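You operate a simulated robot arm through the tools that you are given. There is no shell and no other tool. Be economical: measure what you need, move in short steps, check, and stop when the job is done.

You run a simulated two-armed robot. Do the job below in one go: nothing can be reset, and whatever is moved stays where it is left.

Task
Try station 6, take its liner out and cover the empty cup.
Fine: The line is locked off, vented and cold, the plate propped: leave it so. Press close first; use the yellow dust cover; free the lock knob; the liner goes on the high outer mat, handle out.

The check looks at the end state, three seconds after you hand in, the way a careful person would. Anything else that was tipped, shoved, dropped, spilled or broken makes it a failure. Lids that push on must go on centred and level and be pressed home; caps that screw on are set level and turned clockwise until they are tight.

Robot
Two 7-joint arms with two-finger parallel grippers on one trunk, on a base that drives. Base frame: it is fixed to the floor where the robot stands at the start and does not move with it; the origin is under the middle of the robot, x ahead of it, y to its left, z up. Units: mm, degrees, N and s.
The left shoulder is at the start at [50, 161, 1198], the right one opposite. With the tool pointing down near the work surface each hand reaches from about 100 to 580 mm from the robot's upright axis, wherever it stands, measured 20 degrees to its own side. Places, roughly: green liner [-1000, -750, 1000]; high outer mat of the liner rack [-1000, -200, 1200]; isolator handle [500, -800, 1100]; liner seat of cup 6 [700, 0, 1000]; main lever [400, -800, 700]; station five lock knob [600, 400, 1100]; station six close button [400, 0, 900]; station six lock knob [600, -200, 1100]; station six prop pin (4x14x4 cm) [700, -200, 1000]. Payload 3.43 kg a hand.
The tool frame of a hand sits at the grasp point between the pads (the TCP): z along the fingers, y along the line on which they close. The tips reach 30 mm beyond it. The gripper opens to 94 mm. The fingers are 28 mm wide and 10 mm thick; the gripper's body (50 by 96 mm) begins 55 mm behind the TCP.
Orientation is that of the tool frame in the base frame, as a unit quaternion [x, y, z, w]. With the fingers straight down and closing along the base's y, the tool's x points along the base's -x, its y along +y and its z along -z.

Tools
- The arms move only by the tool step_arm. It takes "left_series", "right_series" or both (then of equal length, played together; a hand with none holds still); each is one flat list of numbers, 7 for each row, row after row: the turn, a rotation vector about the tool's x, y, z in degrees, then the shift along the tool's x, y, z in mm, then the gripper command, from -1 (shut) to 1 (fully open), values between in proportion. In form: [ax, ay, az, dx, dy, dz, claw, ax, ay, az, dx, dy, dz, claw, ...]. A call has 1 to 12 rows; each row is the pose to reach, as a shift and turn from the pose commanded when the call began, along the tool's axes at that moment. Each row takes 0.2 s and may step no farther than 50 mm and 8.6 degrees from the row before; otherwise, or with a gripper value out of range, the whole call is refused. A pose out of reach is approached as far as the arm can. The call stops where the force on the tool passes 40 N (or 10 N more than at its start, if that is more) or the arm is blocked; 0.2 s more then pass. Each finger travels about 45 mm/s and halts on what it meets, pressing with about 44 N; the grip force reading is that of the motor and also rises with nothing between the fingers. The clock runs only during rows and for 0.2 s after the last one: add rows that repeat a pose to give the fingers time. It gives the time, the measured TCP pose, the force on the tool (base axes), the opening and the grip force at its end, in the units of the frame above (readings bear some noise), with the torque about the TCP (base axes, N m) and any sound that the robot's microphone picked up, and new pictures: "show" is both (left out), scene, wrist or none (wrist: the cameras of the hands that moved).
- Cameras (640 x 400 px; columns grow to the right, rows downward): "scene" is now at [75.7, -68.8, 1301]; the picture's right is [-0.89, -0.45, 0.00], its down [-0.34, 0.67, -0.66] and it looks along [0.30, -0.58, -0.76] (base axes); focal length 214 px, centre (320, 200). "left" rides on the left gripper at [76, -14, -102] in its tool frame; the picture's right is [0.18, 0.98, 0.00], its down [-0.75, 0.14, -0.64] and it looks along [-0.63, 0.12, 0.77] (tool axes); focal length 243 px, centre (320, 200). "right" rides on the right gripper at [76, 14, -102] in its tool frame; the picture's right is [-0.18, 0.98, 0.00], its down [-0.75, -0.14, -0.64] and it looks along [-0.63, -0.12, 0.77] (tool axes); focal length 243 px, centre (320, 200).
- lift_body(by): slides the trunk up (or, below 0, down) by that many mm; the arms and the scene camera ride with it, the base frame stays. It gives what a move gives, with no picture.
- steer(legs): drives the robot by 1 to 6 legs, each [ahead, left, turn to the left] in mm, mm and degrees, along the robot's own axes; the way and the turn of a leg run together, so that a leg with both is an arc; at most 1500 mm and 180 degrees a leg. The arms and the cameras ride along, it lands a little off, and it stops where it bumps. It gives what a move gives, and a new picture of the scene camera.
- turn_head(pan, tilt): turns the head with the scene camera to pan (to the left, within 80 degrees either way) and tilt (down, from -29 to 69), counted from straight ahead of the robot. It gives what a move gives, and a new picture of the scene camera.
- probe_pixels(camera, pixels): for up to 12 pixels [column, row] of the newest picture of that camera ("zoom" is the newest enlarged one), the place [x, y, z] in the base frame of the surface seen there, good to about 3 mm. No time passes.
- enlarge(camera, box): a new picture of the part [left, top, right, bottom] of that camera's present view, enlarged. No time passes.
- hand_in(): hands the job in; it is judged then, once.

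Work in short steps. Measure before you move; look again where a grasp or a placing could have gone wrong, and mend it. You have 80 turns and 260 pictures in all, those below and enlarged ones among them. Open the grippers and draw the arms clear of the work before you hand the job in, unless the task says otherwise; then end with one line.

The tools are called as a command line: name --argument value ..., lists and objects as JSON in quotes. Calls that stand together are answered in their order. step_arm: Moves the arms, as the interface text tells. Its arguments: {"type":"object","properties":{"left_series":{"type":"array","items":{"type":"number"}},"right_series":{"type":"array","items":{"type":"number"}},"show":{"type":"string","enum":["both","scene","wrist","none"]}},"required":[]} The other tools are called the same way: lift_body (by) slides the trunk up or down; steer (legs) drives the base; turn_head (pan, tilt) turns the head that bears the scene camera; probe_pixels (camera, pixels) gives the place of the surface under pixels of a picture; enlarge (camera, box) takes an enlarged picture of a part of a camera's view; hand_in () hands the job in.

At the start:

```text
clock: 0.0
left_tcp_pos: [450.2, 154.3, 1000.7]
left_tool_rot: [0.0, 1.0, 0.0, 0.001]
left_wrist_force: [-0.5, 0.6, -0.9]
left_torque: [0.01, -0.01, -0.02]
left_width: 93.8
left_finger_force: 0.1
right_tcp_pos: [373.7, -167.4, 999.6]
right_tool_rot: [0.001, 1.0, 0.0, -0.001]
right_wrist_force: [-0.7, 0.0, 0.3]
right_torque: [0.02, 0.04, -0.01]
right_width: 94.2
right_finger_force: 0.1
trunk travel left (down, up): [-225.0, 42.0]
robot x, y, heading: [3.9, 5.3, -0.2]
head pan, tilt: [-63.0, 49.1]
```

scene: 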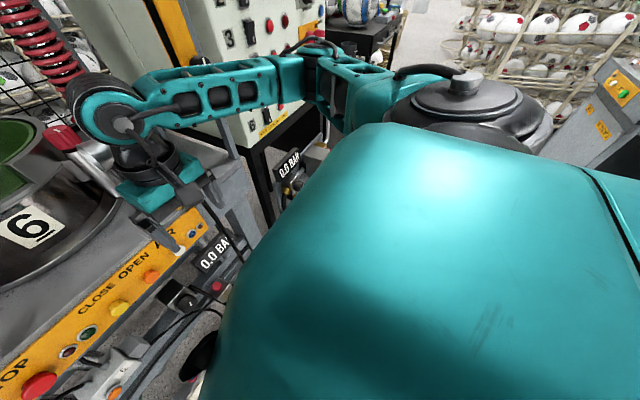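
right: 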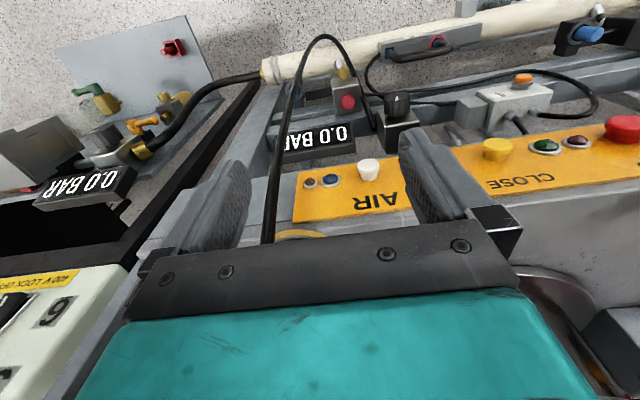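
left: 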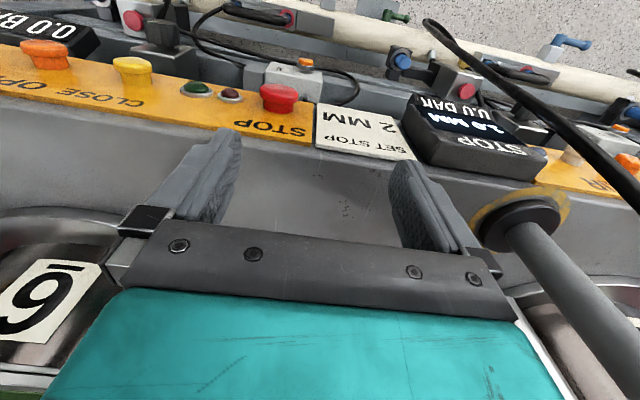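

The pictures show station 6 close by with its yellow close button. I look around first, starting straight ahead.

turn_head --pan 0 --tilt 35

turn_head --pan -30 --tilt 20

turn_head --pan -75 --tilt 20

turn_head --pan 60 --tilt 30

```text
clock: 1.3
left_tcp_pos: [450.4, 155.1, 1000.2]
left_tool_rot: [0.0, 1.0, 0.0, -0.001]
left_wrist_force: [-0.7, -0.3, 0.5]
left_torque: [0.0, 0.0, 0.0]
left_width: 93.9
left_finger_force: 0.0
right_tcp_pos: [374.3, -167.1, 999.8]
right_tool_rot: [0.001, 1.0, 0.0, 0.0]
right_wrist_force: [-0.1, -0.1, -0.4]
right_torque: [0.01, 0.05, 0.02]
right_width: 94.1
right_finger_force: 0.0
trunk travel left (down, up): [-225.0, 42.0]
robot x, y, heading: [2.3, -3.9, 0.1]
head pan, tilt: [0.0, 35.0]
```

scene: 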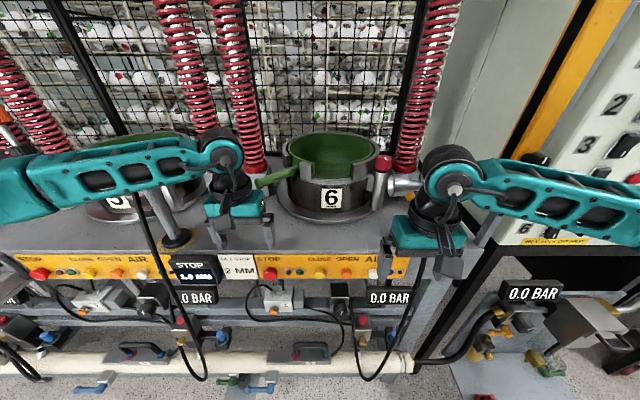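

```text
clock: 2.3
left_tcp_pos: [449.9, 156.0, 1000.1]
left_tool_rot: [0.0, 1.0, 0.0, 0.0]
left_wrist_force: [0.8, 0.2, 0.3]
left_torque: [0.03, 0.02, -0.01]
left_width: 93.9
left_finger_force: 0.1
right_tcp_pos: [373.8, -166.9, 999.1]
right_tool_rot: [0.001, 1.0, 0.0, 0.0]
right_wrist_force: [-0.5, 0.1, 0.1]
right_torque: [-0.01, 0.01, 0.01]
right_width: 93.9
right_finger_force: 0.0
trunk travel left (down, up): [-225.0, 42.0]
robot x, y, heading: [-0.8, -1.3, 0.0]
head pan, tilt: [-30.0, 20.0]
```

scene: 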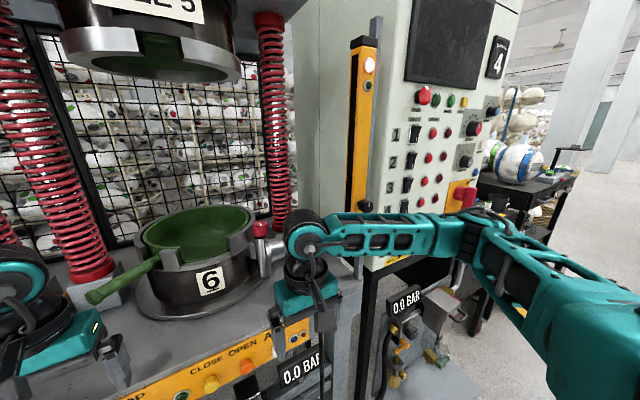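

```text
clock: 3.4
left_tcp_pos: [450.1, 154.8, 1000.8]
left_tool_rot: [0.001, 1.0, 0.0, 0.0]
left_wrist_force: [-0.1, 0.8, 1.2]
left_torque: [0.04, -0.02, 0.01]
left_width: 94.1
left_finger_force: 0.0
right_tcp_pos: [374.1, -167.9, 1000.0]
right_tool_rot: [0.001, 1.0, 0.0, 0.001]
right_wrist_force: [-0.5, -0.2, 0.0]
right_torque: [-0.01, 0.03, 0.04]
right_width: 94.2
right_finger_force: 0.0
trunk travel left (down, up): [-225.0, 42.0]
robot x, y, heading: [3.4, 4.7, -0.1]
head pan, tilt: [-75.0, 20.0]
```

scene: 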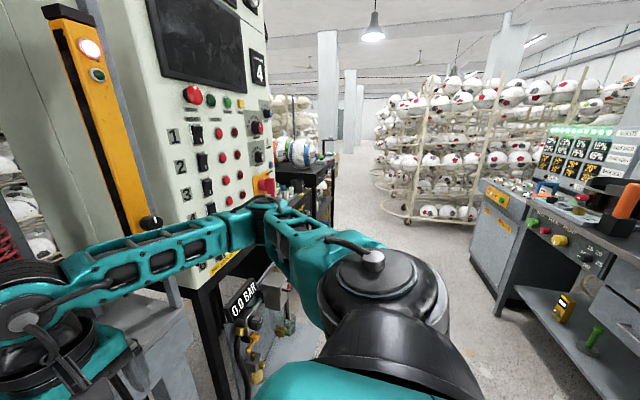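

```text
clock: 5.6
left_tcp_pos: [450.4, 156.0, 1000.2]
left_tool_rot: [0.0, 1.0, 0.0, 0.001]
left_wrist_force: [0.4, -0.3, -0.2]
left_torque: [-0.02, -0.02, 0.04]
left_width: 94.1
left_finger_force: 0.0
right_tcp_pos: [373.9, -166.2, 999.9]
right_tool_rot: [0.001, 1.0, 0.0, 0.0]
right_wrist_force: [0.6, 0.1, -0.8]
right_torque: [-0.03, -0.02, 0.0]
right_width: 94.0
right_finger_force: 0.1
trunk travel left (down, up): [-225.0, 42.0]
robot x, y, heading: [-2.8, -2.8, 0.1]
head pan, tilt: [60.0, 30.0]
```

scene: 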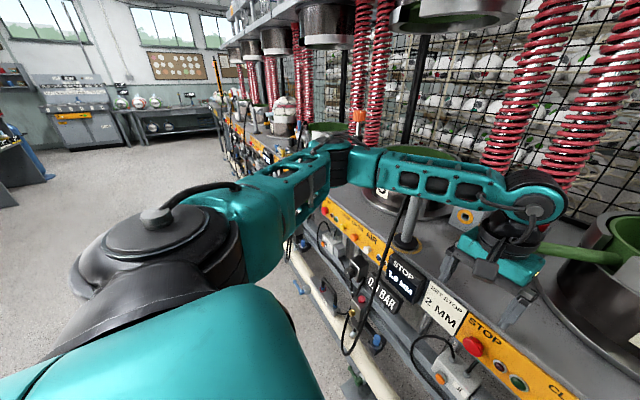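

I look at station 6 head on and enlarge it.

turn_head --pan -10 --tilt 30

enlarge --camera "scene" --box '[150, 80, 390, 230]'

enlarge --camera "scene" --box '[150, 220, 390, 370]'

turn_head --pan 0 --tilt -5

```text
clock: 7.0
left_tcp_pos: [450.3, 155.3, 1001.0]
left_tool_rot: [0.0, 1.0, 0.0, -0.001]
left_wrist_force: [0.5, 0.9, -0.8]
left_torque: [0.0, 0.01, 0.02]
left_width: 93.9
left_finger_force: 0.1
right_tcp_pos: [373.1, -166.4, 1000.1]
right_tool_rot: [0.001, 1.0, 0.0, 0.0]
right_wrist_force: [-0.2, 0.5, -0.5]
right_torque: [-0.01, 0.04, 0.01]
right_width: 94.4
right_finger_force: 0.1
trunk travel left (down, up): [-225.0, 42.0]
robot x, y, heading: [-3.4, 0.0, 0.1]
head pan, tilt: [-10.0, 30.0]
```

scene: 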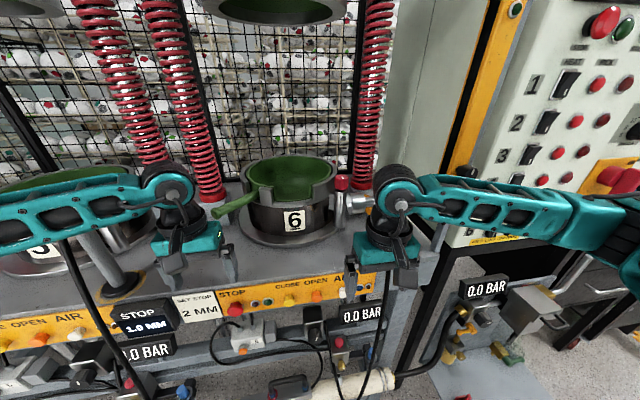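

```text
2.67 times, centred on (270, 155) of scene
```

zoom: 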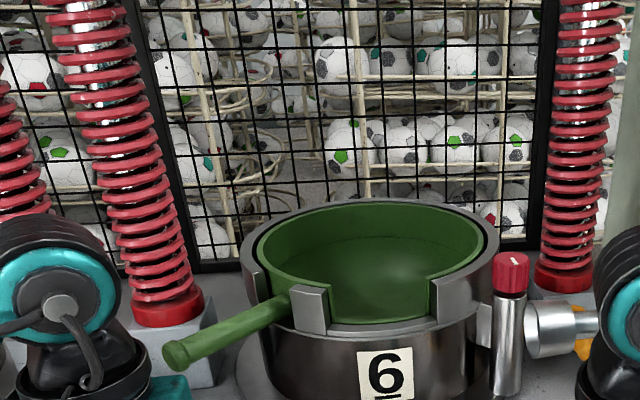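

```text
2.67 times, centred on (270, 295) of scene
```

zoom: 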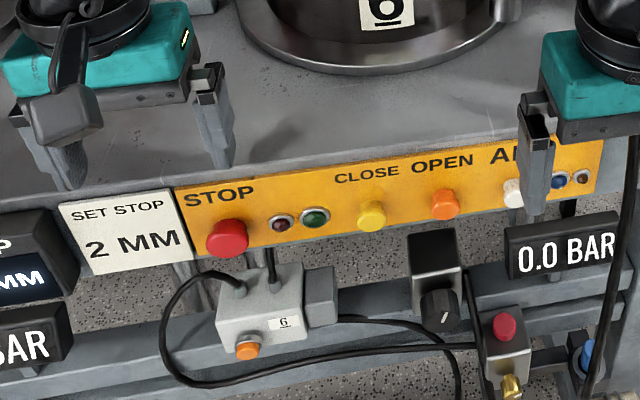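

```text
clock: 8.0
left_tcp_pos: [449.8, 156.0, 1001.2]
left_tool_rot: [0.0, 1.0, 0.0, 0.0]
left_wrist_force: [0.1, 0.4, 0.2]
left_torque: [0.0, 0.02, 0.0]
left_width: 93.9
left_finger_force: 0.1
right_tcp_pos: [374.4, -167.8, 1000.4]
right_tool_rot: [0.001, 1.0, 0.0, 0.001]
right_wrist_force: [0.0, 0.2, 0.4]
right_torque: [0.01, 0.02, -0.02]
right_width: 94.1
right_finger_force: 0.0
trunk travel left (down, up): [-225.0, 42.0]
robot x, y, heading: [1.1, -0.8, -0.0]
head pan, tilt: [0.0, -5.0]
```

scene: 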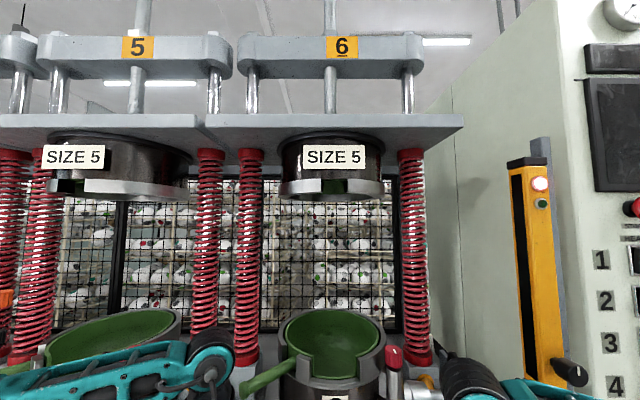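

I measure the button, cup, handle, knob. First tilt down a bit for a fresh view.

turn_head --pan -5 --tilt 40

enlarge --camera "scene" --box '[220, 60, 420, 185]'

```text
clock: 9.1
left_tcp_pos: [450.8, 154.9, 1000.1]
left_tool_rot: [0.0, 1.0, 0.0, 0.0]
left_wrist_force: [0.2, 0.4, 0.4]
left_torque: [0.04, 0.0, -0.03]
left_width: 93.8
left_finger_force: 0.1
right_tcp_pos: [373.7, -166.1, 999.7]
right_tool_rot: [0.001, 1.0, 0.0, 0.0]
right_wrist_force: [0.7, -0.3, -0.2]
right_torque: [-0.03, 0.01, -0.04]
right_width: 94.2
right_finger_force: 0.1
trunk travel left (down, up): [-225.0, 42.0]
robot x, y, heading: [-0.6, 1.1, 0.1]
head pan, tilt: [-5.0, 40.0]
```

scene: 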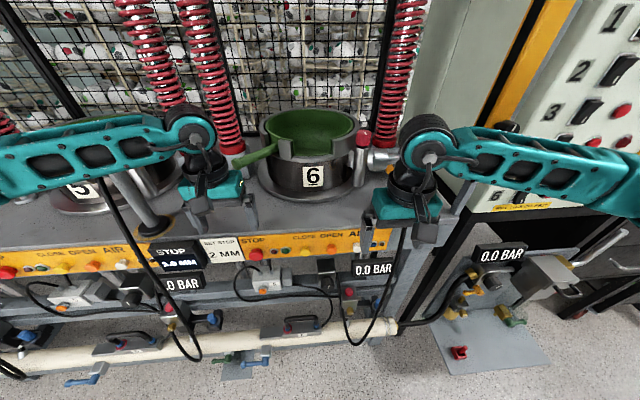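

```text
3.20 times, centred on (320, 122) of scene
```

zoom: 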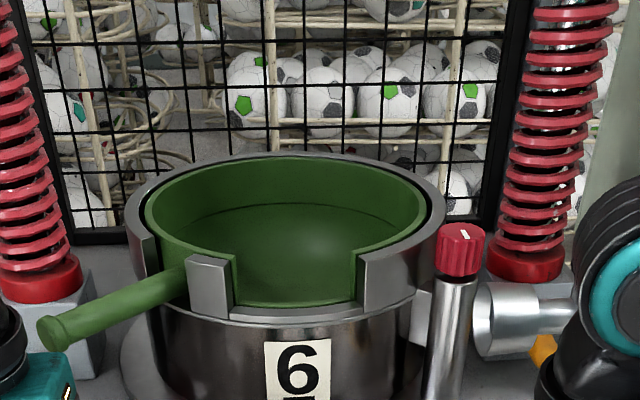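

I probe key points on the zoom.

probe_pixels --camera "zoom" --pixels '[[55, 335], [100, 312], [165, 285], [133, 205], [440, 205], [290, 155], [290, 312], [465, 230], [465, 265], [458, 330], [290, 240], [515, 310]]'

enlarge --camera "scene" --box '[220, 220, 380, 320]'

```text
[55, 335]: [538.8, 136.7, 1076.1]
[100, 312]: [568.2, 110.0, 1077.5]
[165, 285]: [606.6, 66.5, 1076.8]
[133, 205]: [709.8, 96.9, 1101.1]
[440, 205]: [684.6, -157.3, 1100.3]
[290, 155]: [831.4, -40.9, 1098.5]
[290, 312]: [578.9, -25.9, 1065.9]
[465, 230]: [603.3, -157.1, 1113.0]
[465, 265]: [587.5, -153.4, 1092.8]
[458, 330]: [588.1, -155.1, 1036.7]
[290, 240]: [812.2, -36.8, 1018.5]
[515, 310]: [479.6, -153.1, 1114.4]
```

```text
4.00 times, centred on (300, 270) of scene
```

zoom: 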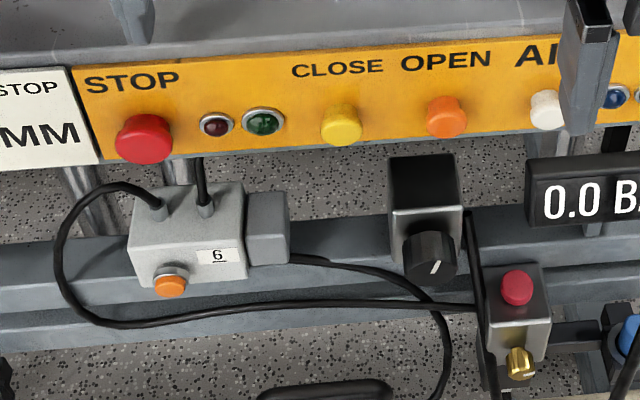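

Now probe the buttons.

probe_pixels --camera "zoom" --pixels '[[341, 125], [341, 112], [370, 125], [315, 120], [390, 90], [445, 118], [340, 80]]'

enlarge --camera "left" --box '[0, 20, 320, 220]'

```text
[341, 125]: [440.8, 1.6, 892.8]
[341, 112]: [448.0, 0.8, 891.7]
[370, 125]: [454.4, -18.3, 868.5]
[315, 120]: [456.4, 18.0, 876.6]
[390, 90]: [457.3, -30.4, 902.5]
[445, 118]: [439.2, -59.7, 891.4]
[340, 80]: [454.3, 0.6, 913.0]
```

```text
2.00 times, centred on (160, 120) of left
```

zoom: 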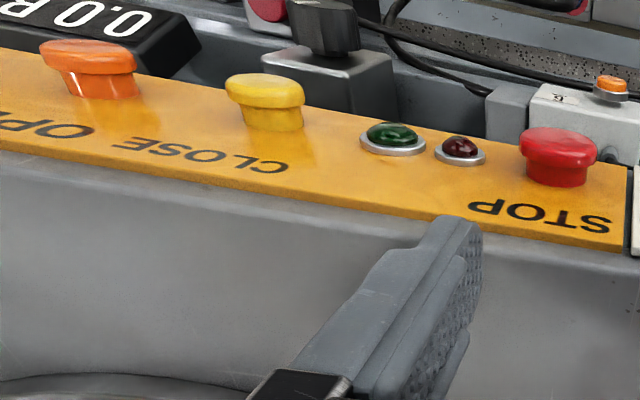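

Close button is at about [432–440, 0, 890] on a vertical panel. I'll check nearby protrusions while moving the right hand, closed, to y≈0 in front of it at a safe height.

probe_pixels --camera "scene" --pixels '[[268, 275], [326, 263], [327, 282], [372, 268], [350, 292]]'

step_arm --right_series '[0, 0, 0, 0, 45, 0, -1, 0, 0, 0, 0, 90, 0, -1, 0, 0, 0, 0, 135, 0, -1, 0, 0, 0, 0, 168, 0, -1, 0, 0, 0, 0, 168, 40, -1, 0, 0, 0, 0, 168, 60, -1]'

```text
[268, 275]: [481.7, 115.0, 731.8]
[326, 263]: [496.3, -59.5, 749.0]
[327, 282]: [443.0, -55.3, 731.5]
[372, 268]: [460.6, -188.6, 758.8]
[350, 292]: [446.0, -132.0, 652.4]
```

```text
clock: 10.5
left_tcp_pos: [449.7, 156.6, 999.6]
left_tool_rot: [0.0, 1.0, 0.0, 0.0]
left_wrist_force: [-0.1, 0.0, -0.9]
left_torque: [0.0, -0.01, -0.02]
left_width: 94.0
left_finger_force: 0.1
right_tcp_pos: [374.3, 0.7, 940.2]
right_tool_rot: [0.0, 1.0, 0.0, 0.0]
right_wrist_force: [0.5, -0.3, 0.1]
right_torque: [-0.02, 0.01, -0.04]
right_width: 0.0
right_finger_force: 26.1
trunk travel left (down, up): [-225.0, 42.0]
robot x, y, heading: [3.5, 2.2, -0.2]
head pan, tilt: [-5.0, 40.0]
```

scene: 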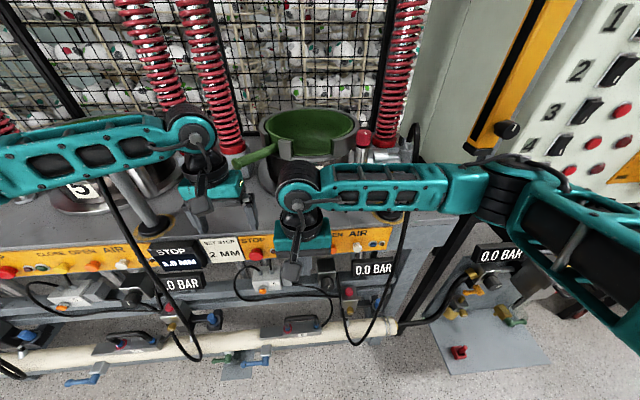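
right: 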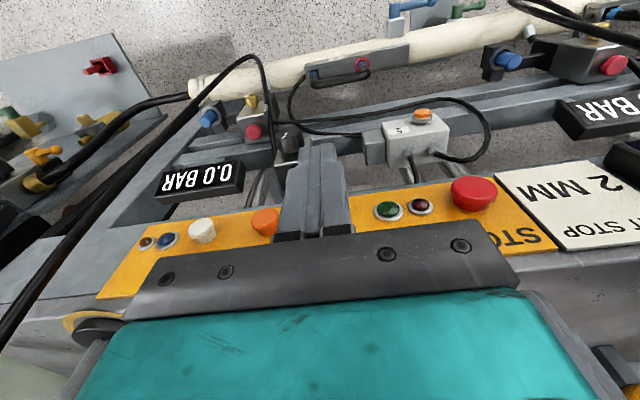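

The fingers are shut at y≈0 in front of the yellow button. I descend 33 mm and then advance in small steps to press.

step_arm --right_series '[0, 0, 0, 0, 0, 33, -1, 0, 0, 0, -20, 0, 33, -1, 0, 0, 0, -36, 0, 33, -1, 0, 0, 0, -42, 0, 33, -1, 0, 0, 0, -47, 0, 33, -1, 0, 0, 0, -51, 0, 33, -1, 0, 0, 0, -55, 0, 33, -1, 0, 0, 0, -59, 0, 33, -1, 0, 0, 0, -62, 0, 33, -1]'

```text
clock: 12.5
left_tcp_pos: [448.3, 154.3, 1001.6]
left_tool_rot: [0.0, 1.0, 0.001, 0.001]
left_wrist_force: [0.6, 0.2, 0.1]
left_torque: [0.01, 0.05, 0.01]
left_width: 94.0
left_finger_force: 0.1
right_tcp_pos: [431.9, 2.3, 907.8]
right_tool_rot: [-0.002, 1.0, 0.0, -0.002]
right_wrist_force: [-14.7, -3.0, 2.6]
right_torque: [-0.14, 0.32, -0.03]
right_width: 0.0
right_finger_force: 32.6
trunk travel left (down, up): [-225.0, 42.0]
robot x, y, heading: [1.6, -0.5, 0.1]
head pan, tilt: [-5.0, 40.0]
heard: click
```

scene: 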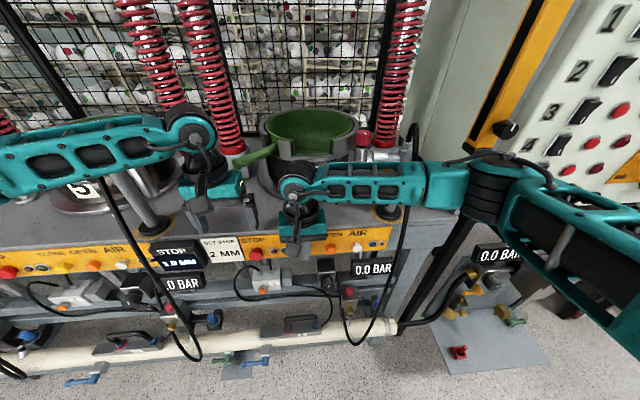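
right: 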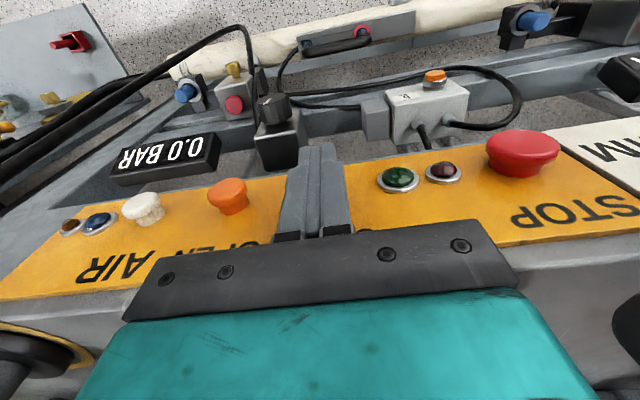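

A click was heard; the press stays dead. I retract, lift the hand and open.

step_arm --right_series '[0, 0, 0, 30, 0, 0, -1, 0, 0, 0, 60, 0, 0, -1, 0, 0, 0, 60, 0, -50, -1, 0, 0, 0, 60, -30, -100, 0, 0, 0, 0, 60, -75, -140, 1, 0, 0, 0, 60, -120, -180, 1, 0, 0, 0, 60, -165, -220, 1]'

turn_head --pan -15 --tilt 40

enlarge --camera "scene" --box '[240, 60, 400, 160]'

```text
refused: row 4 steps farther than a row can; nothing moved
```

```text
clock: 13.2
left_tcp_pos: [448.1, 155.3, 1000.8]
left_tool_rot: [0.0, 1.0, 0.0, 0.001]
left_wrist_force: [0.2, -0.5, 0.5]
left_torque: [-0.03, 0.01, -0.01]
left_width: 93.9
left_finger_force: 0.0
right_tcp_pos: [433.4, 1.8, 907.2]
right_tool_rot: [-0.001, 1.0, 0.0, -0.002]
right_wrist_force: [-18.9, -1.8, -0.4]
right_torque: [-0.17, 0.39, -0.03]
right_width: 0.1
right_finger_force: 33.1
trunk travel left (down, up): [-225.0, 42.0]
robot x, y, heading: [2.8, 1.0, 0.3]
head pan, tilt: [-15.0, 40.0]
```

scene: 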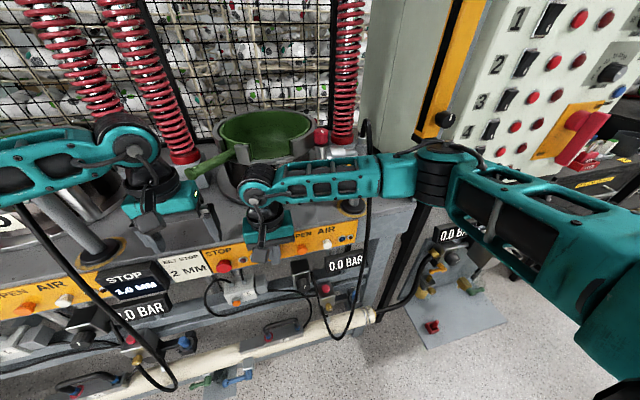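

```text
4.00 times, centred on (320, 110) of scene
```

zoom: 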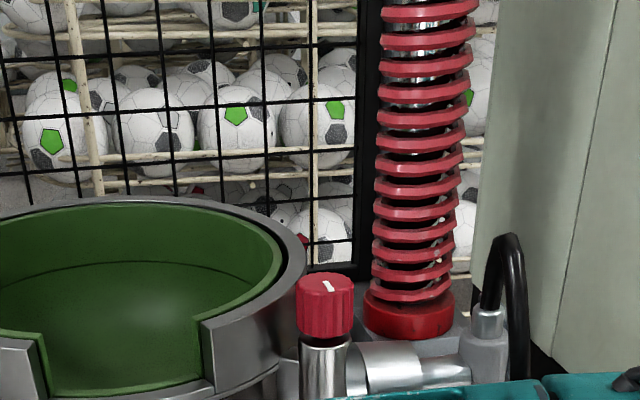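

The row step was too big; retract with smaller steps.

step_arm --right_series '[0, 0, 0, 30, 0, 0, -1, 0, 0, 0, 60, 0, 0, -1, 0, 0, 0, 60, 0, -48, -1, 0, 0, 0, 60, 0, -96, 0, 0, 0, 0, 60, -30, -130, 1, 0, 0, 0, 60, -65, -165, 1, 0, 0, 0, 60, -100, -200, 1, 0, 0, 0, 60, -135, -235, 1, 0, 0, 0, 60, -160, -275, 1, 0, 0, 0, 60, -160, -315, 1]'

turn_head --pan 5 --tilt 35

enlarge --camera "scene" --box '[60, 90, 300, 240]'

```text
clock: 15.4
left_tcp_pos: [450.4, 156.3, 1000.0]
left_tool_rot: [0.0, 1.0, 0.0, -0.001]
left_wrist_force: [0.8, -0.1, 0.4]
left_torque: [-0.04, -0.02, -0.03]
left_width: 94.0
left_finger_force: 0.1
right_tcp_pos: [375.7, -160.1, 1224.3]
right_tool_rot: [0.0, 1.0, 0.0, 0.001]
right_wrist_force: [-0.9, 0.8, -0.2]
right_torque: [-0.03, -0.02, -0.01]
right_width: 93.9
right_finger_force: 0.0
trunk travel left (down, up): [-225.0, 42.0]
robot x, y, heading: [-0.0, -2.6, -0.1]
head pan, tilt: [-15.0, 40.0]
```

scene: 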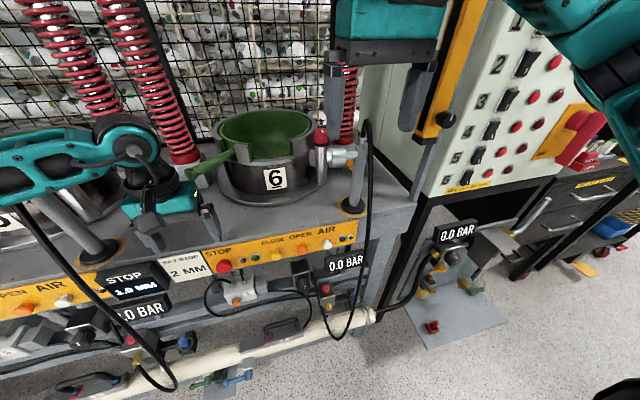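
right: 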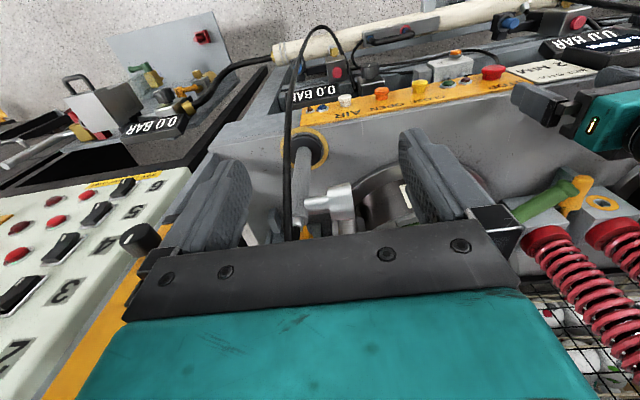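

```text
clock: 16.3
left_tcp_pos: [448.7, 154.8, 1000.2]
left_tool_rot: [0.0, 1.0, 0.0, 0.0]
left_wrist_force: [-0.1, 0.6, 1.0]
left_torque: [0.01, 0.02, -0.04]
left_width: 93.7
left_finger_force: 0.1
right_tcp_pos: [377.0, -159.8, 1222.7]
right_tool_rot: [0.001, 1.0, 0.0, 0.0]
right_wrist_force: [-0.2, 0.2, 0.5]
right_torque: [0.01, 0.04, 0.03]
right_width: 94.1
right_finger_force: 0.1
trunk travel left (down, up): [-225.0, 42.0]
robot x, y, heading: [-0.5, -1.4, -0.1]
head pan, tilt: [5.0, 35.0]
```

scene: 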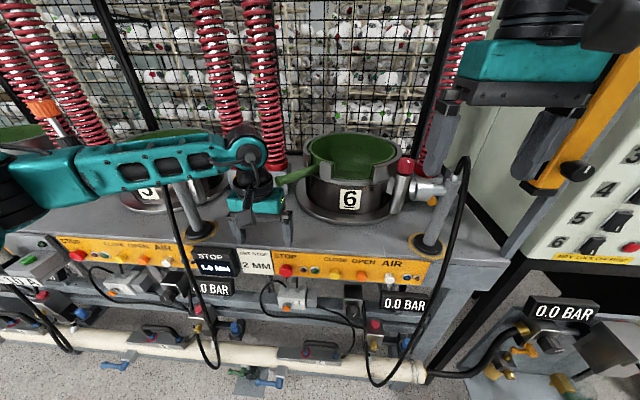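

```text
2.67 times, centred on (180, 165) of scene
```

zoom: 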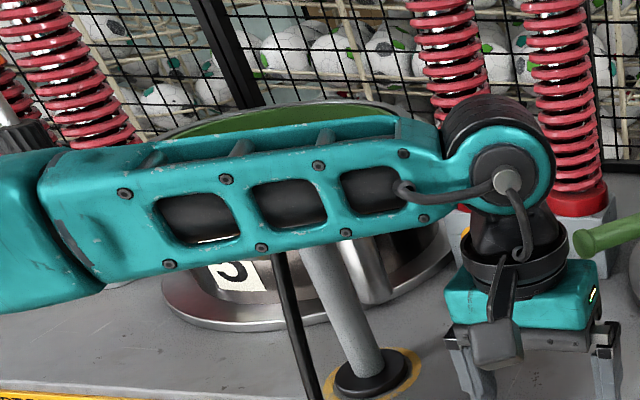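

I enlarge the wrist view of the knob and cup from above.

enlarge --camera "right" --box '[500, 150, 640, 238]'

enlarge --camera "scene" --box '[280, 110, 480, 235]'

```text
4.55 times, centred on (570, 194) of right
```

zoom: 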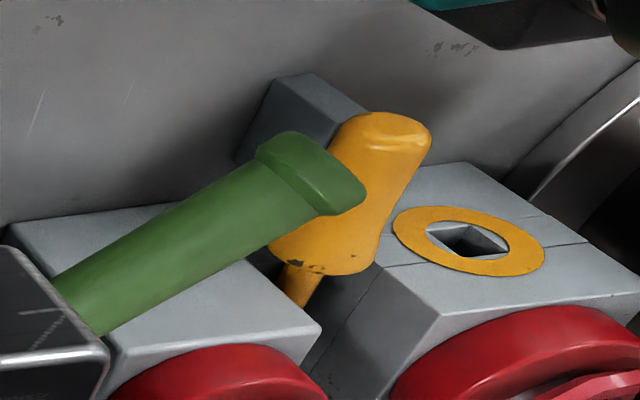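

```text
3.20 times, centred on (380, 172) of scene
```

zoom: 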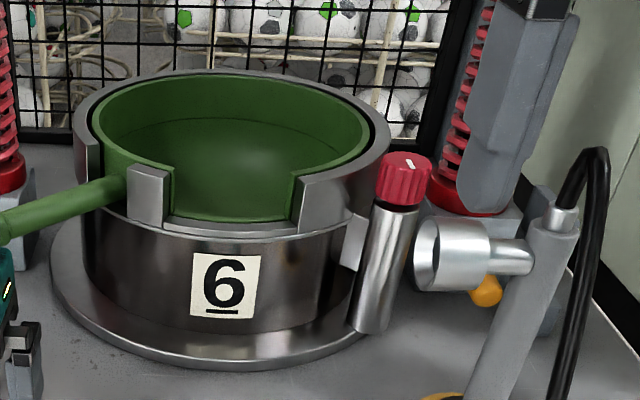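

I raise the left arm out of the way to see station 5's knob for comparison of mark orientation.

step_arm --left_series '[0, 0, 0, 40, 0, -20, 1, 0, 0, 0, 75, 0, -50, 1, 0, 0, 0, 100, 0, -90, 1, 0, 0, 0, 100, 0, -135, 1, 0, 0, 0, 100, 0, -180, 1, 0, 0, 0, 100, 0, -225, 1]' --show "none"

turn_head --pan 30 --tilt 35

enlarge --camera "scene" --box '[200, 80, 440, 230]'

```text
clock: 17.7
left_tcp_pos: [350.1, 155.5, 1224.5]
left_tool_rot: [0.0, 1.0, 0.0, 0.0]
left_wrist_force: [0.8, -0.4, 0.0]
left_torque: [0.0, -0.04, 0.02]
left_width: 94.0
left_finger_force: 0.1
right_tcp_pos: [376.1, -160.3, 1223.8]
right_tool_rot: [0.001, 1.0, 0.0, 0.0]
right_wrist_force: [-0.1, -0.5, 0.1]
right_torque: [-0.01, -0.01, 0.01]
right_width: 94.1
right_finger_force: 0.0
trunk travel left (down, up): [-225.0, 42.0]
robot x, y, heading: [-1.9, -0.8, 0.1]
head pan, tilt: [5.0, 35.0]
```

```text
clock: 18.6
left_tcp_pos: [349.3, 155.2, 1223.1]
left_tool_rot: [0.0, 1.0, 0.0, 0.0]
left_wrist_force: [0.0, 0.4, 0.3]
left_torque: [0.03, -0.01, 0.02]
left_width: 94.2
left_finger_force: 0.0
right_tcp_pos: [376.3, -159.9, 1223.1]
right_tool_rot: [0.001, 1.0, 0.0, 0.0]
right_wrist_force: [-1.0, 0.6, -0.3]
right_torque: [0.01, 0.03, -0.01]
right_width: 93.8
right_finger_force: 0.0
trunk travel left (down, up): [-225.0, 42.0]
robot x, y, heading: [-0.3, -3.8, 0.1]
head pan, tilt: [30.0, 35.0]
```

scene: 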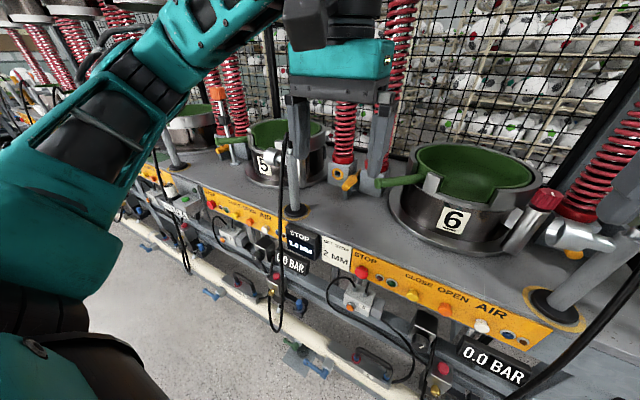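

```text
2.67 times, centred on (320, 155) of scene
```

zoom: 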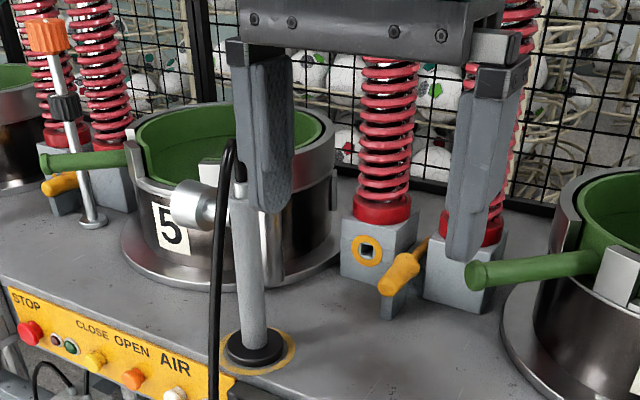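

Station 5's knob hides behind the left finger; I raise the left hand a bit more.

step_arm --left_series '[0, 0, 0, 20, 0, -45, 1, 0, 0, 0, 40, 0, -85, 1, 0, 0, 0, 40, 0, -85, 1]' --show "scene"

enlarge --camera "scene" --box '[220, 100, 380, 200]'

enlarge --camera "scene" --box '[500, 160, 640, 248]'

```text
clock: 19.4
left_tcp_pos: [309.0, 153.3, 1309.0]
left_tool_rot: [0.0, 1.0, 0.0, 0.0]
left_wrist_force: [0.6, 0.4, 0.7]
left_torque: [0.0, -0.02, -0.05]
left_width: 94.2
left_finger_force: 0.0
right_tcp_pos: [376.7, -160.3, 1224.4]
right_tool_rot: [0.001, 1.0, 0.0, 0.0]
right_wrist_force: [1.4, -0.1, 1.0]
right_torque: [-0.02, -0.05, -0.02]
right_width: 94.1
right_finger_force: 0.1
trunk travel left (down, up): [-225.0, 42.0]
robot x, y, heading: [-1.8, -1.7, 0.0]
head pan, tilt: [30.0, 35.0]
```

scene: 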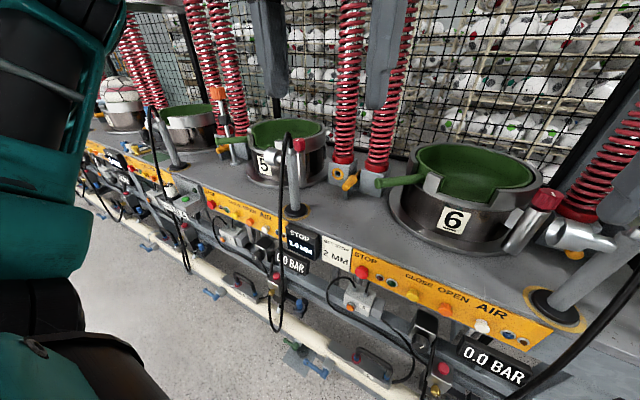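

```text
4.00 times, centred on (300, 150) of scene
```

zoom: 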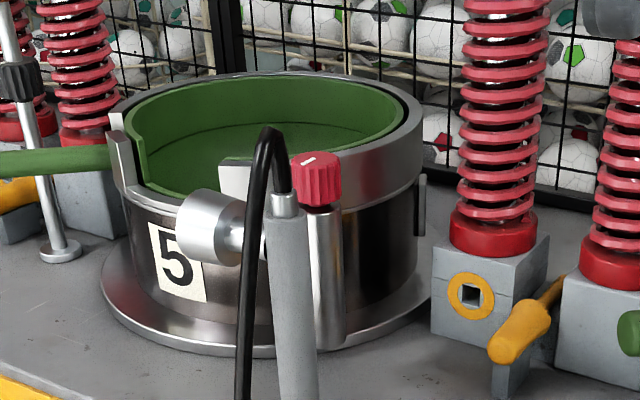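

```text
4.55 times, centred on (570, 204) of scene
```

zoom: 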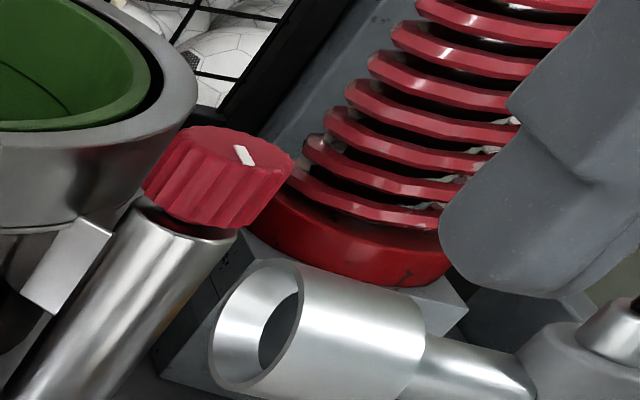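

I probe the mark and edges on 6's knob in the zoom.

probe_pixels --camera "zoom" --pixels '[[237, 147], [251, 163], [220, 150], [190, 135], [285, 160], [215, 175], [250, 205], [80, 260], [225, 135], [170, 270]]'

enlarge --camera "scene" --box '[280, 130, 320, 155]'

enlarge --camera "scene" --box '[520, 180, 576, 215]'

```text
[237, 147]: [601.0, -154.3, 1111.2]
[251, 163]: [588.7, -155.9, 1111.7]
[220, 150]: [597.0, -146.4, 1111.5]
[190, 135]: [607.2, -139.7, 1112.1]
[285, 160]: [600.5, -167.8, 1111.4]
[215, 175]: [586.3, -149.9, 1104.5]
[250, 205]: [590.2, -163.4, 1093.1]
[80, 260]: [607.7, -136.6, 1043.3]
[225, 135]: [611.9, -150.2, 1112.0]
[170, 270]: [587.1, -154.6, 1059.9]
```

```text
16.00 times, centred on (300, 142) of scene
```

zoom: 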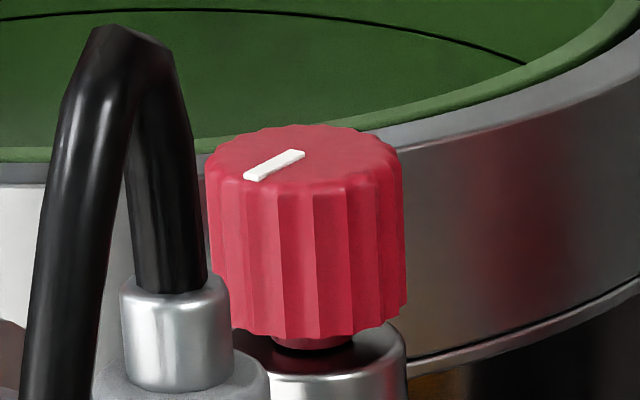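

```text
11.43 times, centred on (548, 198) of scene
```

zoom: 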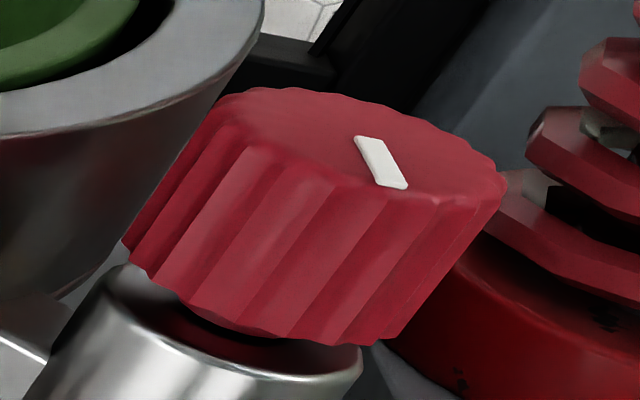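

Knob 6 centre ≈ (602,-154), top z 1112, mark pointing to −x; station 5's is alike (locked). Next I measure the nozzle post and hose near it and get the rim geometry.

turn_head --pan -15 --tilt 40

enlarge --camera "scene" --box '[180, 90, 420, 240]'

```text
clock: 20.5
left_tcp_pos: [310.4, 154.2, 1309.3]
left_tool_rot: [0.001, 1.0, 0.001, 0.0]
left_wrist_force: [0.1, -0.2, -0.7]
left_torque: [0.0, -0.02, 0.03]
left_width: 94.1
left_finger_force: 0.2
right_tcp_pos: [376.0, -160.2, 1223.1]
right_tool_rot: [0.001, 1.0, 0.0, 0.0]
right_wrist_force: [0.3, -0.4, -0.6]
right_torque: [-0.01, -0.01, 0.0]
right_width: 94.1
right_finger_force: 0.1
trunk travel left (down, up): [-225.0, 42.0]
robot x, y, heading: [-0.6, 3.6, -0.2]
head pan, tilt: [-15.0, 40.0]
```

scene: 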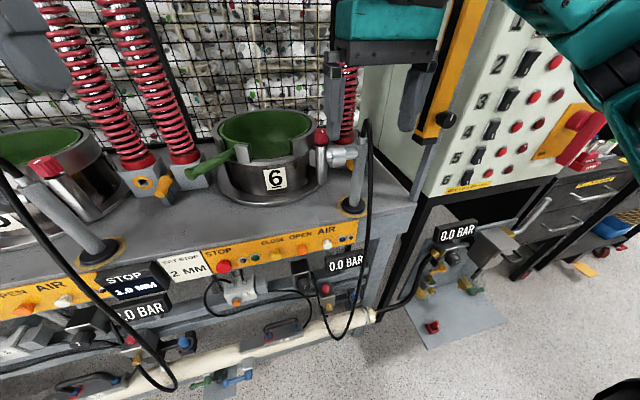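

```text
2.67 times, centred on (300, 165) of scene
```

zoom: 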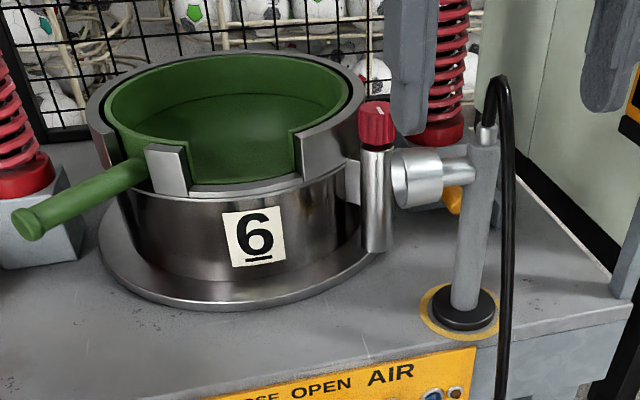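

Probe nozzle, hose and cup details.

probe_pixels --camera "zoom" --pixels '[[400, 180], [420, 160], [487, 145], [497, 78], [465, 310], [505, 200], [168, 170], [145, 150], [185, 155], [100, 195], [35, 225], [298, 140]]'

probe_pixels --camera "zoom" --pixels '[[92, 110], [225, 55], [362, 95], [240, 185], [110, 110], [225, 62], [345, 95], [225, 120], [130, 290], [340, 280], [355, 185], [105, 160]]'

```text
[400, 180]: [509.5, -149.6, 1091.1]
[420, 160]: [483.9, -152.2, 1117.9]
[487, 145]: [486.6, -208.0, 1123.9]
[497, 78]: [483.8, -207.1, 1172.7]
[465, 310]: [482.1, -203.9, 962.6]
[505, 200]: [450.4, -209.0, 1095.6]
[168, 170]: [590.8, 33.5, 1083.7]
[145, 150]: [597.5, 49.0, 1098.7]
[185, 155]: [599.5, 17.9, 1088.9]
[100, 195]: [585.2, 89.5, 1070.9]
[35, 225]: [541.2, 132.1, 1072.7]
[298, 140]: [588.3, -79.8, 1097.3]
```

```text
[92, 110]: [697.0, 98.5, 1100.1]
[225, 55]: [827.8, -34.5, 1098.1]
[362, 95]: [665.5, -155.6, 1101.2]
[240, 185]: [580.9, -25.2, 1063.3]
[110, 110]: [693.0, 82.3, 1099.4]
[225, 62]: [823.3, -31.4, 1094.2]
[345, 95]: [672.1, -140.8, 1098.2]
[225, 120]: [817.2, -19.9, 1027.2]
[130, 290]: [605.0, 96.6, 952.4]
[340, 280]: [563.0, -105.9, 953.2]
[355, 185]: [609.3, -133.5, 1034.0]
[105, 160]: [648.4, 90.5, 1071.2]
```

The nozzle/hose (x≈485, up to z 1173) is cleared at hand height. I move the right hand over the knob with yaw 11° CCW, partly closed, staying high.

step_arm --right_series '[0, 0, -6, -40, 0, -15, 0.0, 0, 0, -11, -85, 2, -15, 0.0, 0, 0, -11, -130, 4, -15, 0.0, 0, 0, -11, -175, 6, -15, 0, 0, 0, -11, -215, 6, 0, 0, 0, 0, -11, -226, 6, 25, 0, 0, 0, -11, -226, 6, 60, 0]'

enlarge --camera "right" --box '[220, 60, 420, 185]'

```text
clock: 22.1
left_tcp_pos: [311.1, 152.8, 1309.1]
left_tool_rot: [0.0, 1.0, 0.0, -0.001]
left_wrist_force: [0.2, 0.4, 0.4]
left_torque: [-0.01, -0.01, 0.01]
left_width: 94.2
left_finger_force: 0.0
right_tcp_pos: [601.3, -152.0, 1162.7]
right_tool_rot: [-0.095, 0.995, 0.001, 0.0]
right_wrist_force: [-0.3, 0.3, 0.5]
right_torque: [-0.01, -0.01, 0.02]
right_width: 47.1
right_finger_force: 0.1
trunk travel left (down, up): [-225.0, 42.0]
robot x, y, heading: [-0.8, 1.5, 0.2]
head pan, tilt: [-15.0, 40.0]
```

scene: 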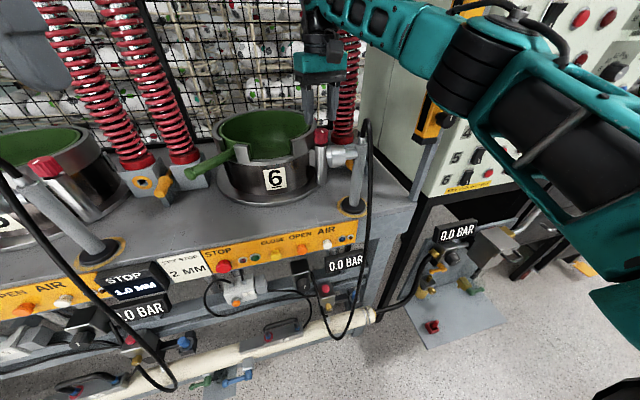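
right: 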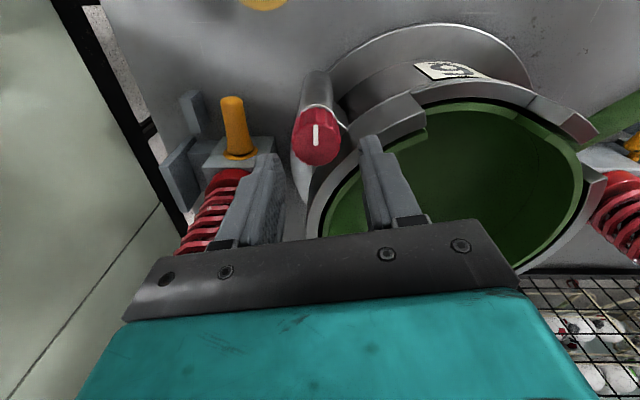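

```text
3.20 times, centred on (320, 122) of right
```

zoom: 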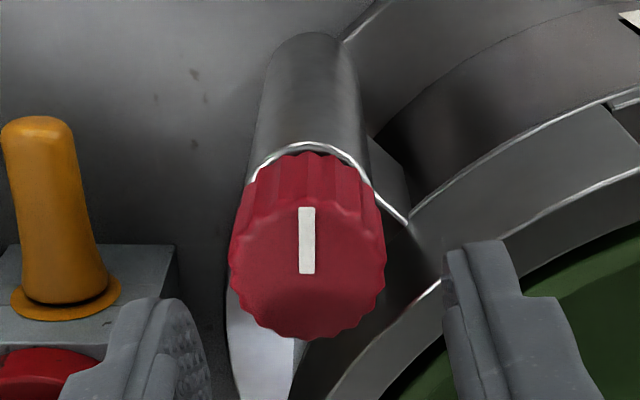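

I locate the knob centre precisely from the wrist zoom.

probe_pixels --camera "zoom" --pixels '[[243, 265], [372, 262], [305, 328], [306, 205], [306, 270], [305, 250], [345, 75], [310, 170], [250, 310], [45, 130]]'

```text
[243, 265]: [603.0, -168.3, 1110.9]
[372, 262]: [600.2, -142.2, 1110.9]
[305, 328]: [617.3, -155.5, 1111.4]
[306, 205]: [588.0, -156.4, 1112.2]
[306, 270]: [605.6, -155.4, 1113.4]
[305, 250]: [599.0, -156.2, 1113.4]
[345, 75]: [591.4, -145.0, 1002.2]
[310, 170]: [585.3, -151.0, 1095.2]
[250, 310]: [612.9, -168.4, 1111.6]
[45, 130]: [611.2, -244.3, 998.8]
```

Knob centre ≈ (601.5,−155.5), radius 16. I lower to tip height ≈1094 and grip.

step_arm --right_series '[0, 0, 0, 0.7, -3.4, 15, 0, 0, 0, 0, 0.7, -3.4, 30, -0.05, 0, 0, 0, 0.7, -3.4, 39, -0.1, 0, 0, 0, 0.7, -3.4, 39, -0.5, 0, 0, 0, 0.7, -3.4, 39, -0.6, 0, 0, 0, 0.7, -3.4, 39, -0.6]' --show "wrist"

```text
clock: 23.5
left_tcp_pos: [310.4, 155.0, 1309.6]
left_tool_rot: [-0.001, 1.0, -0.001, 0.0]
left_wrist_force: [-0.5, -0.2, -0.2]
left_torque: [-0.02, 0.0, 0.01]
left_width: 93.9
left_finger_force: 0.1
right_tcp_pos: [601.9, -154.1, 1122.2]
right_tool_rot: [-0.096, 0.995, 0.0, 0.0]
right_wrist_force: [-2.2, 4.9, -3.9]
right_torque: [0.18, -0.69, 0.14]
right_width: 33.2
right_finger_force: 45.2
trunk travel left (down, up): [-225.0, 42.0]
robot x, y, heading: [4.0, -1.1, 0.1]
head pan, tilt: [-15.0, 40.0]
```

right: 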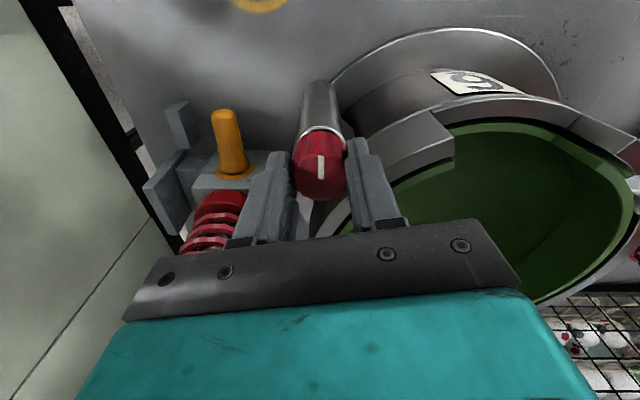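

The knob is held (33 mm). I turn it counter-clockwise in small rows, first about 34°.

step_arm --right_series '[0, 0, -8.5, 0, 0, 0, -0.6, 0, 0, -17, 0, 0, 0, -0.6, 0, 0, -25.5, 0, 0, 0, -0.6, 0, 0, -34, 0, 0, 0, -0.6]' --show "wrist"

```text
clock: 24.4
left_tcp_pos: [310.7, 154.6, 1309.2]
left_tool_rot: [-0.002, 1.0, -0.001, 0.0]
left_wrist_force: [-0.2, -0.3, 0.1]
left_torque: [-0.04, -0.05, -0.04]
left_width: 94.1
left_finger_force: 0.1
right_tcp_pos: [601.0, -156.5, 1122.5]
right_tool_rot: [-0.212, 0.977, -0.001, 0.015]
right_wrist_force: [7.9, 2.8, -6.2]
right_torque: [1.53, -0.42, 0.03]
right_width: 33.2
right_finger_force: 45.1
right hand out of reach, approached as far as the arm can: row 2, 3, 4
trunk travel left (down, up): [-225.0, 42.0]
robot x, y, heading: [-1.4, 0.3, 0.0]
head pan, tilt: [-15.0, 40.0]
stopped in row 4 (right hand): the force on the tool passed its limit (the readings are from after the stop); the commanded pose is now the measured one
```

right: 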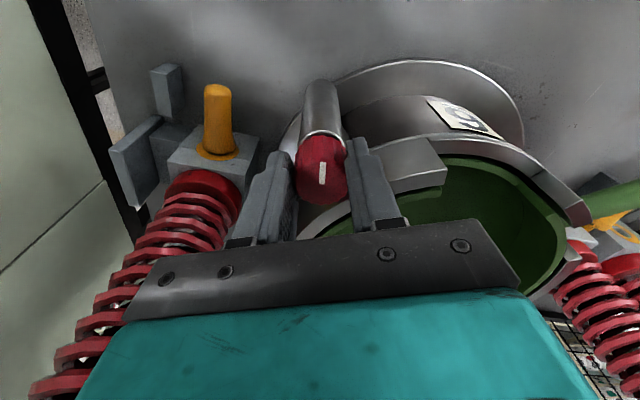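

The hand is at the edge of reach (yaw stopped at ≈24°, torque small so the knob turns). I release, lift, and drive the base ahead ~110 mm.

step_arm --right_series '[0, 0, 0, 0, 0, 0, -0.1, 0, 0, 0, 0, 0, 0, -0.1, 0, 0, 0, 0, 0, -35, -0.1, 0, 0, 0, 0, 0, -75, 0, 0, 0, 0, 45, 0, -100, 0, 0, 0, 0, 90, 0, -120, 0, 0, 0, 0, 130, 0, -120, 0]' --show "none"

steer --legs '[[110, 0, 0]]'

```text
refused: row 5 steps farther than a row can; nothing moved
```

```text
clock: 25.1
left_tcp_pos: [322.9, 153.8, 1309.6]
left_tool_rot: [0.0, 1.0, -0.001, 0.001]
left_wrist_force: [0.7, 0.6, 0.2]
left_torque: [0.0, 0.0, -0.01]
left_width: 94.0
left_finger_force: 0.1
right_tcp_pos: [604.0, -156.4, 1121.7]
right_tool_rot: [-0.218, 0.976, 0.0, 0.0]
right_wrist_force: [-7.5, -0.8, 3.7]
right_torque: [0.05, -0.23, -0.01]
right_width: 33.0
right_finger_force: 45.0
trunk travel left (down, up): [-225.0, 42.0]
robot x, y, heading: [15.7, 1.7, 0.2]
head pan, tilt: [-15.0, 40.0]
stopped in leg 1: the force on the tool passed its limit (the readings are from after the stop); the commanded pose is now the measured one
```

scene: 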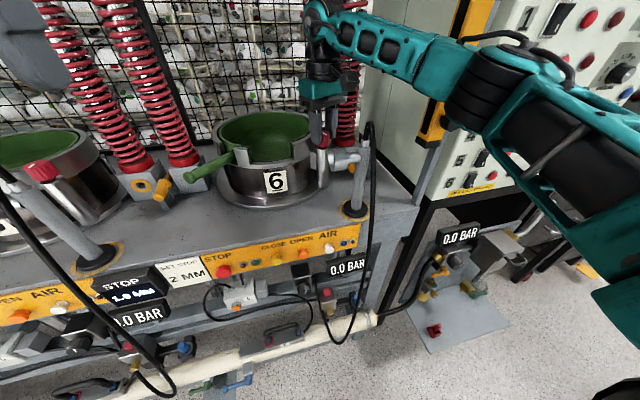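

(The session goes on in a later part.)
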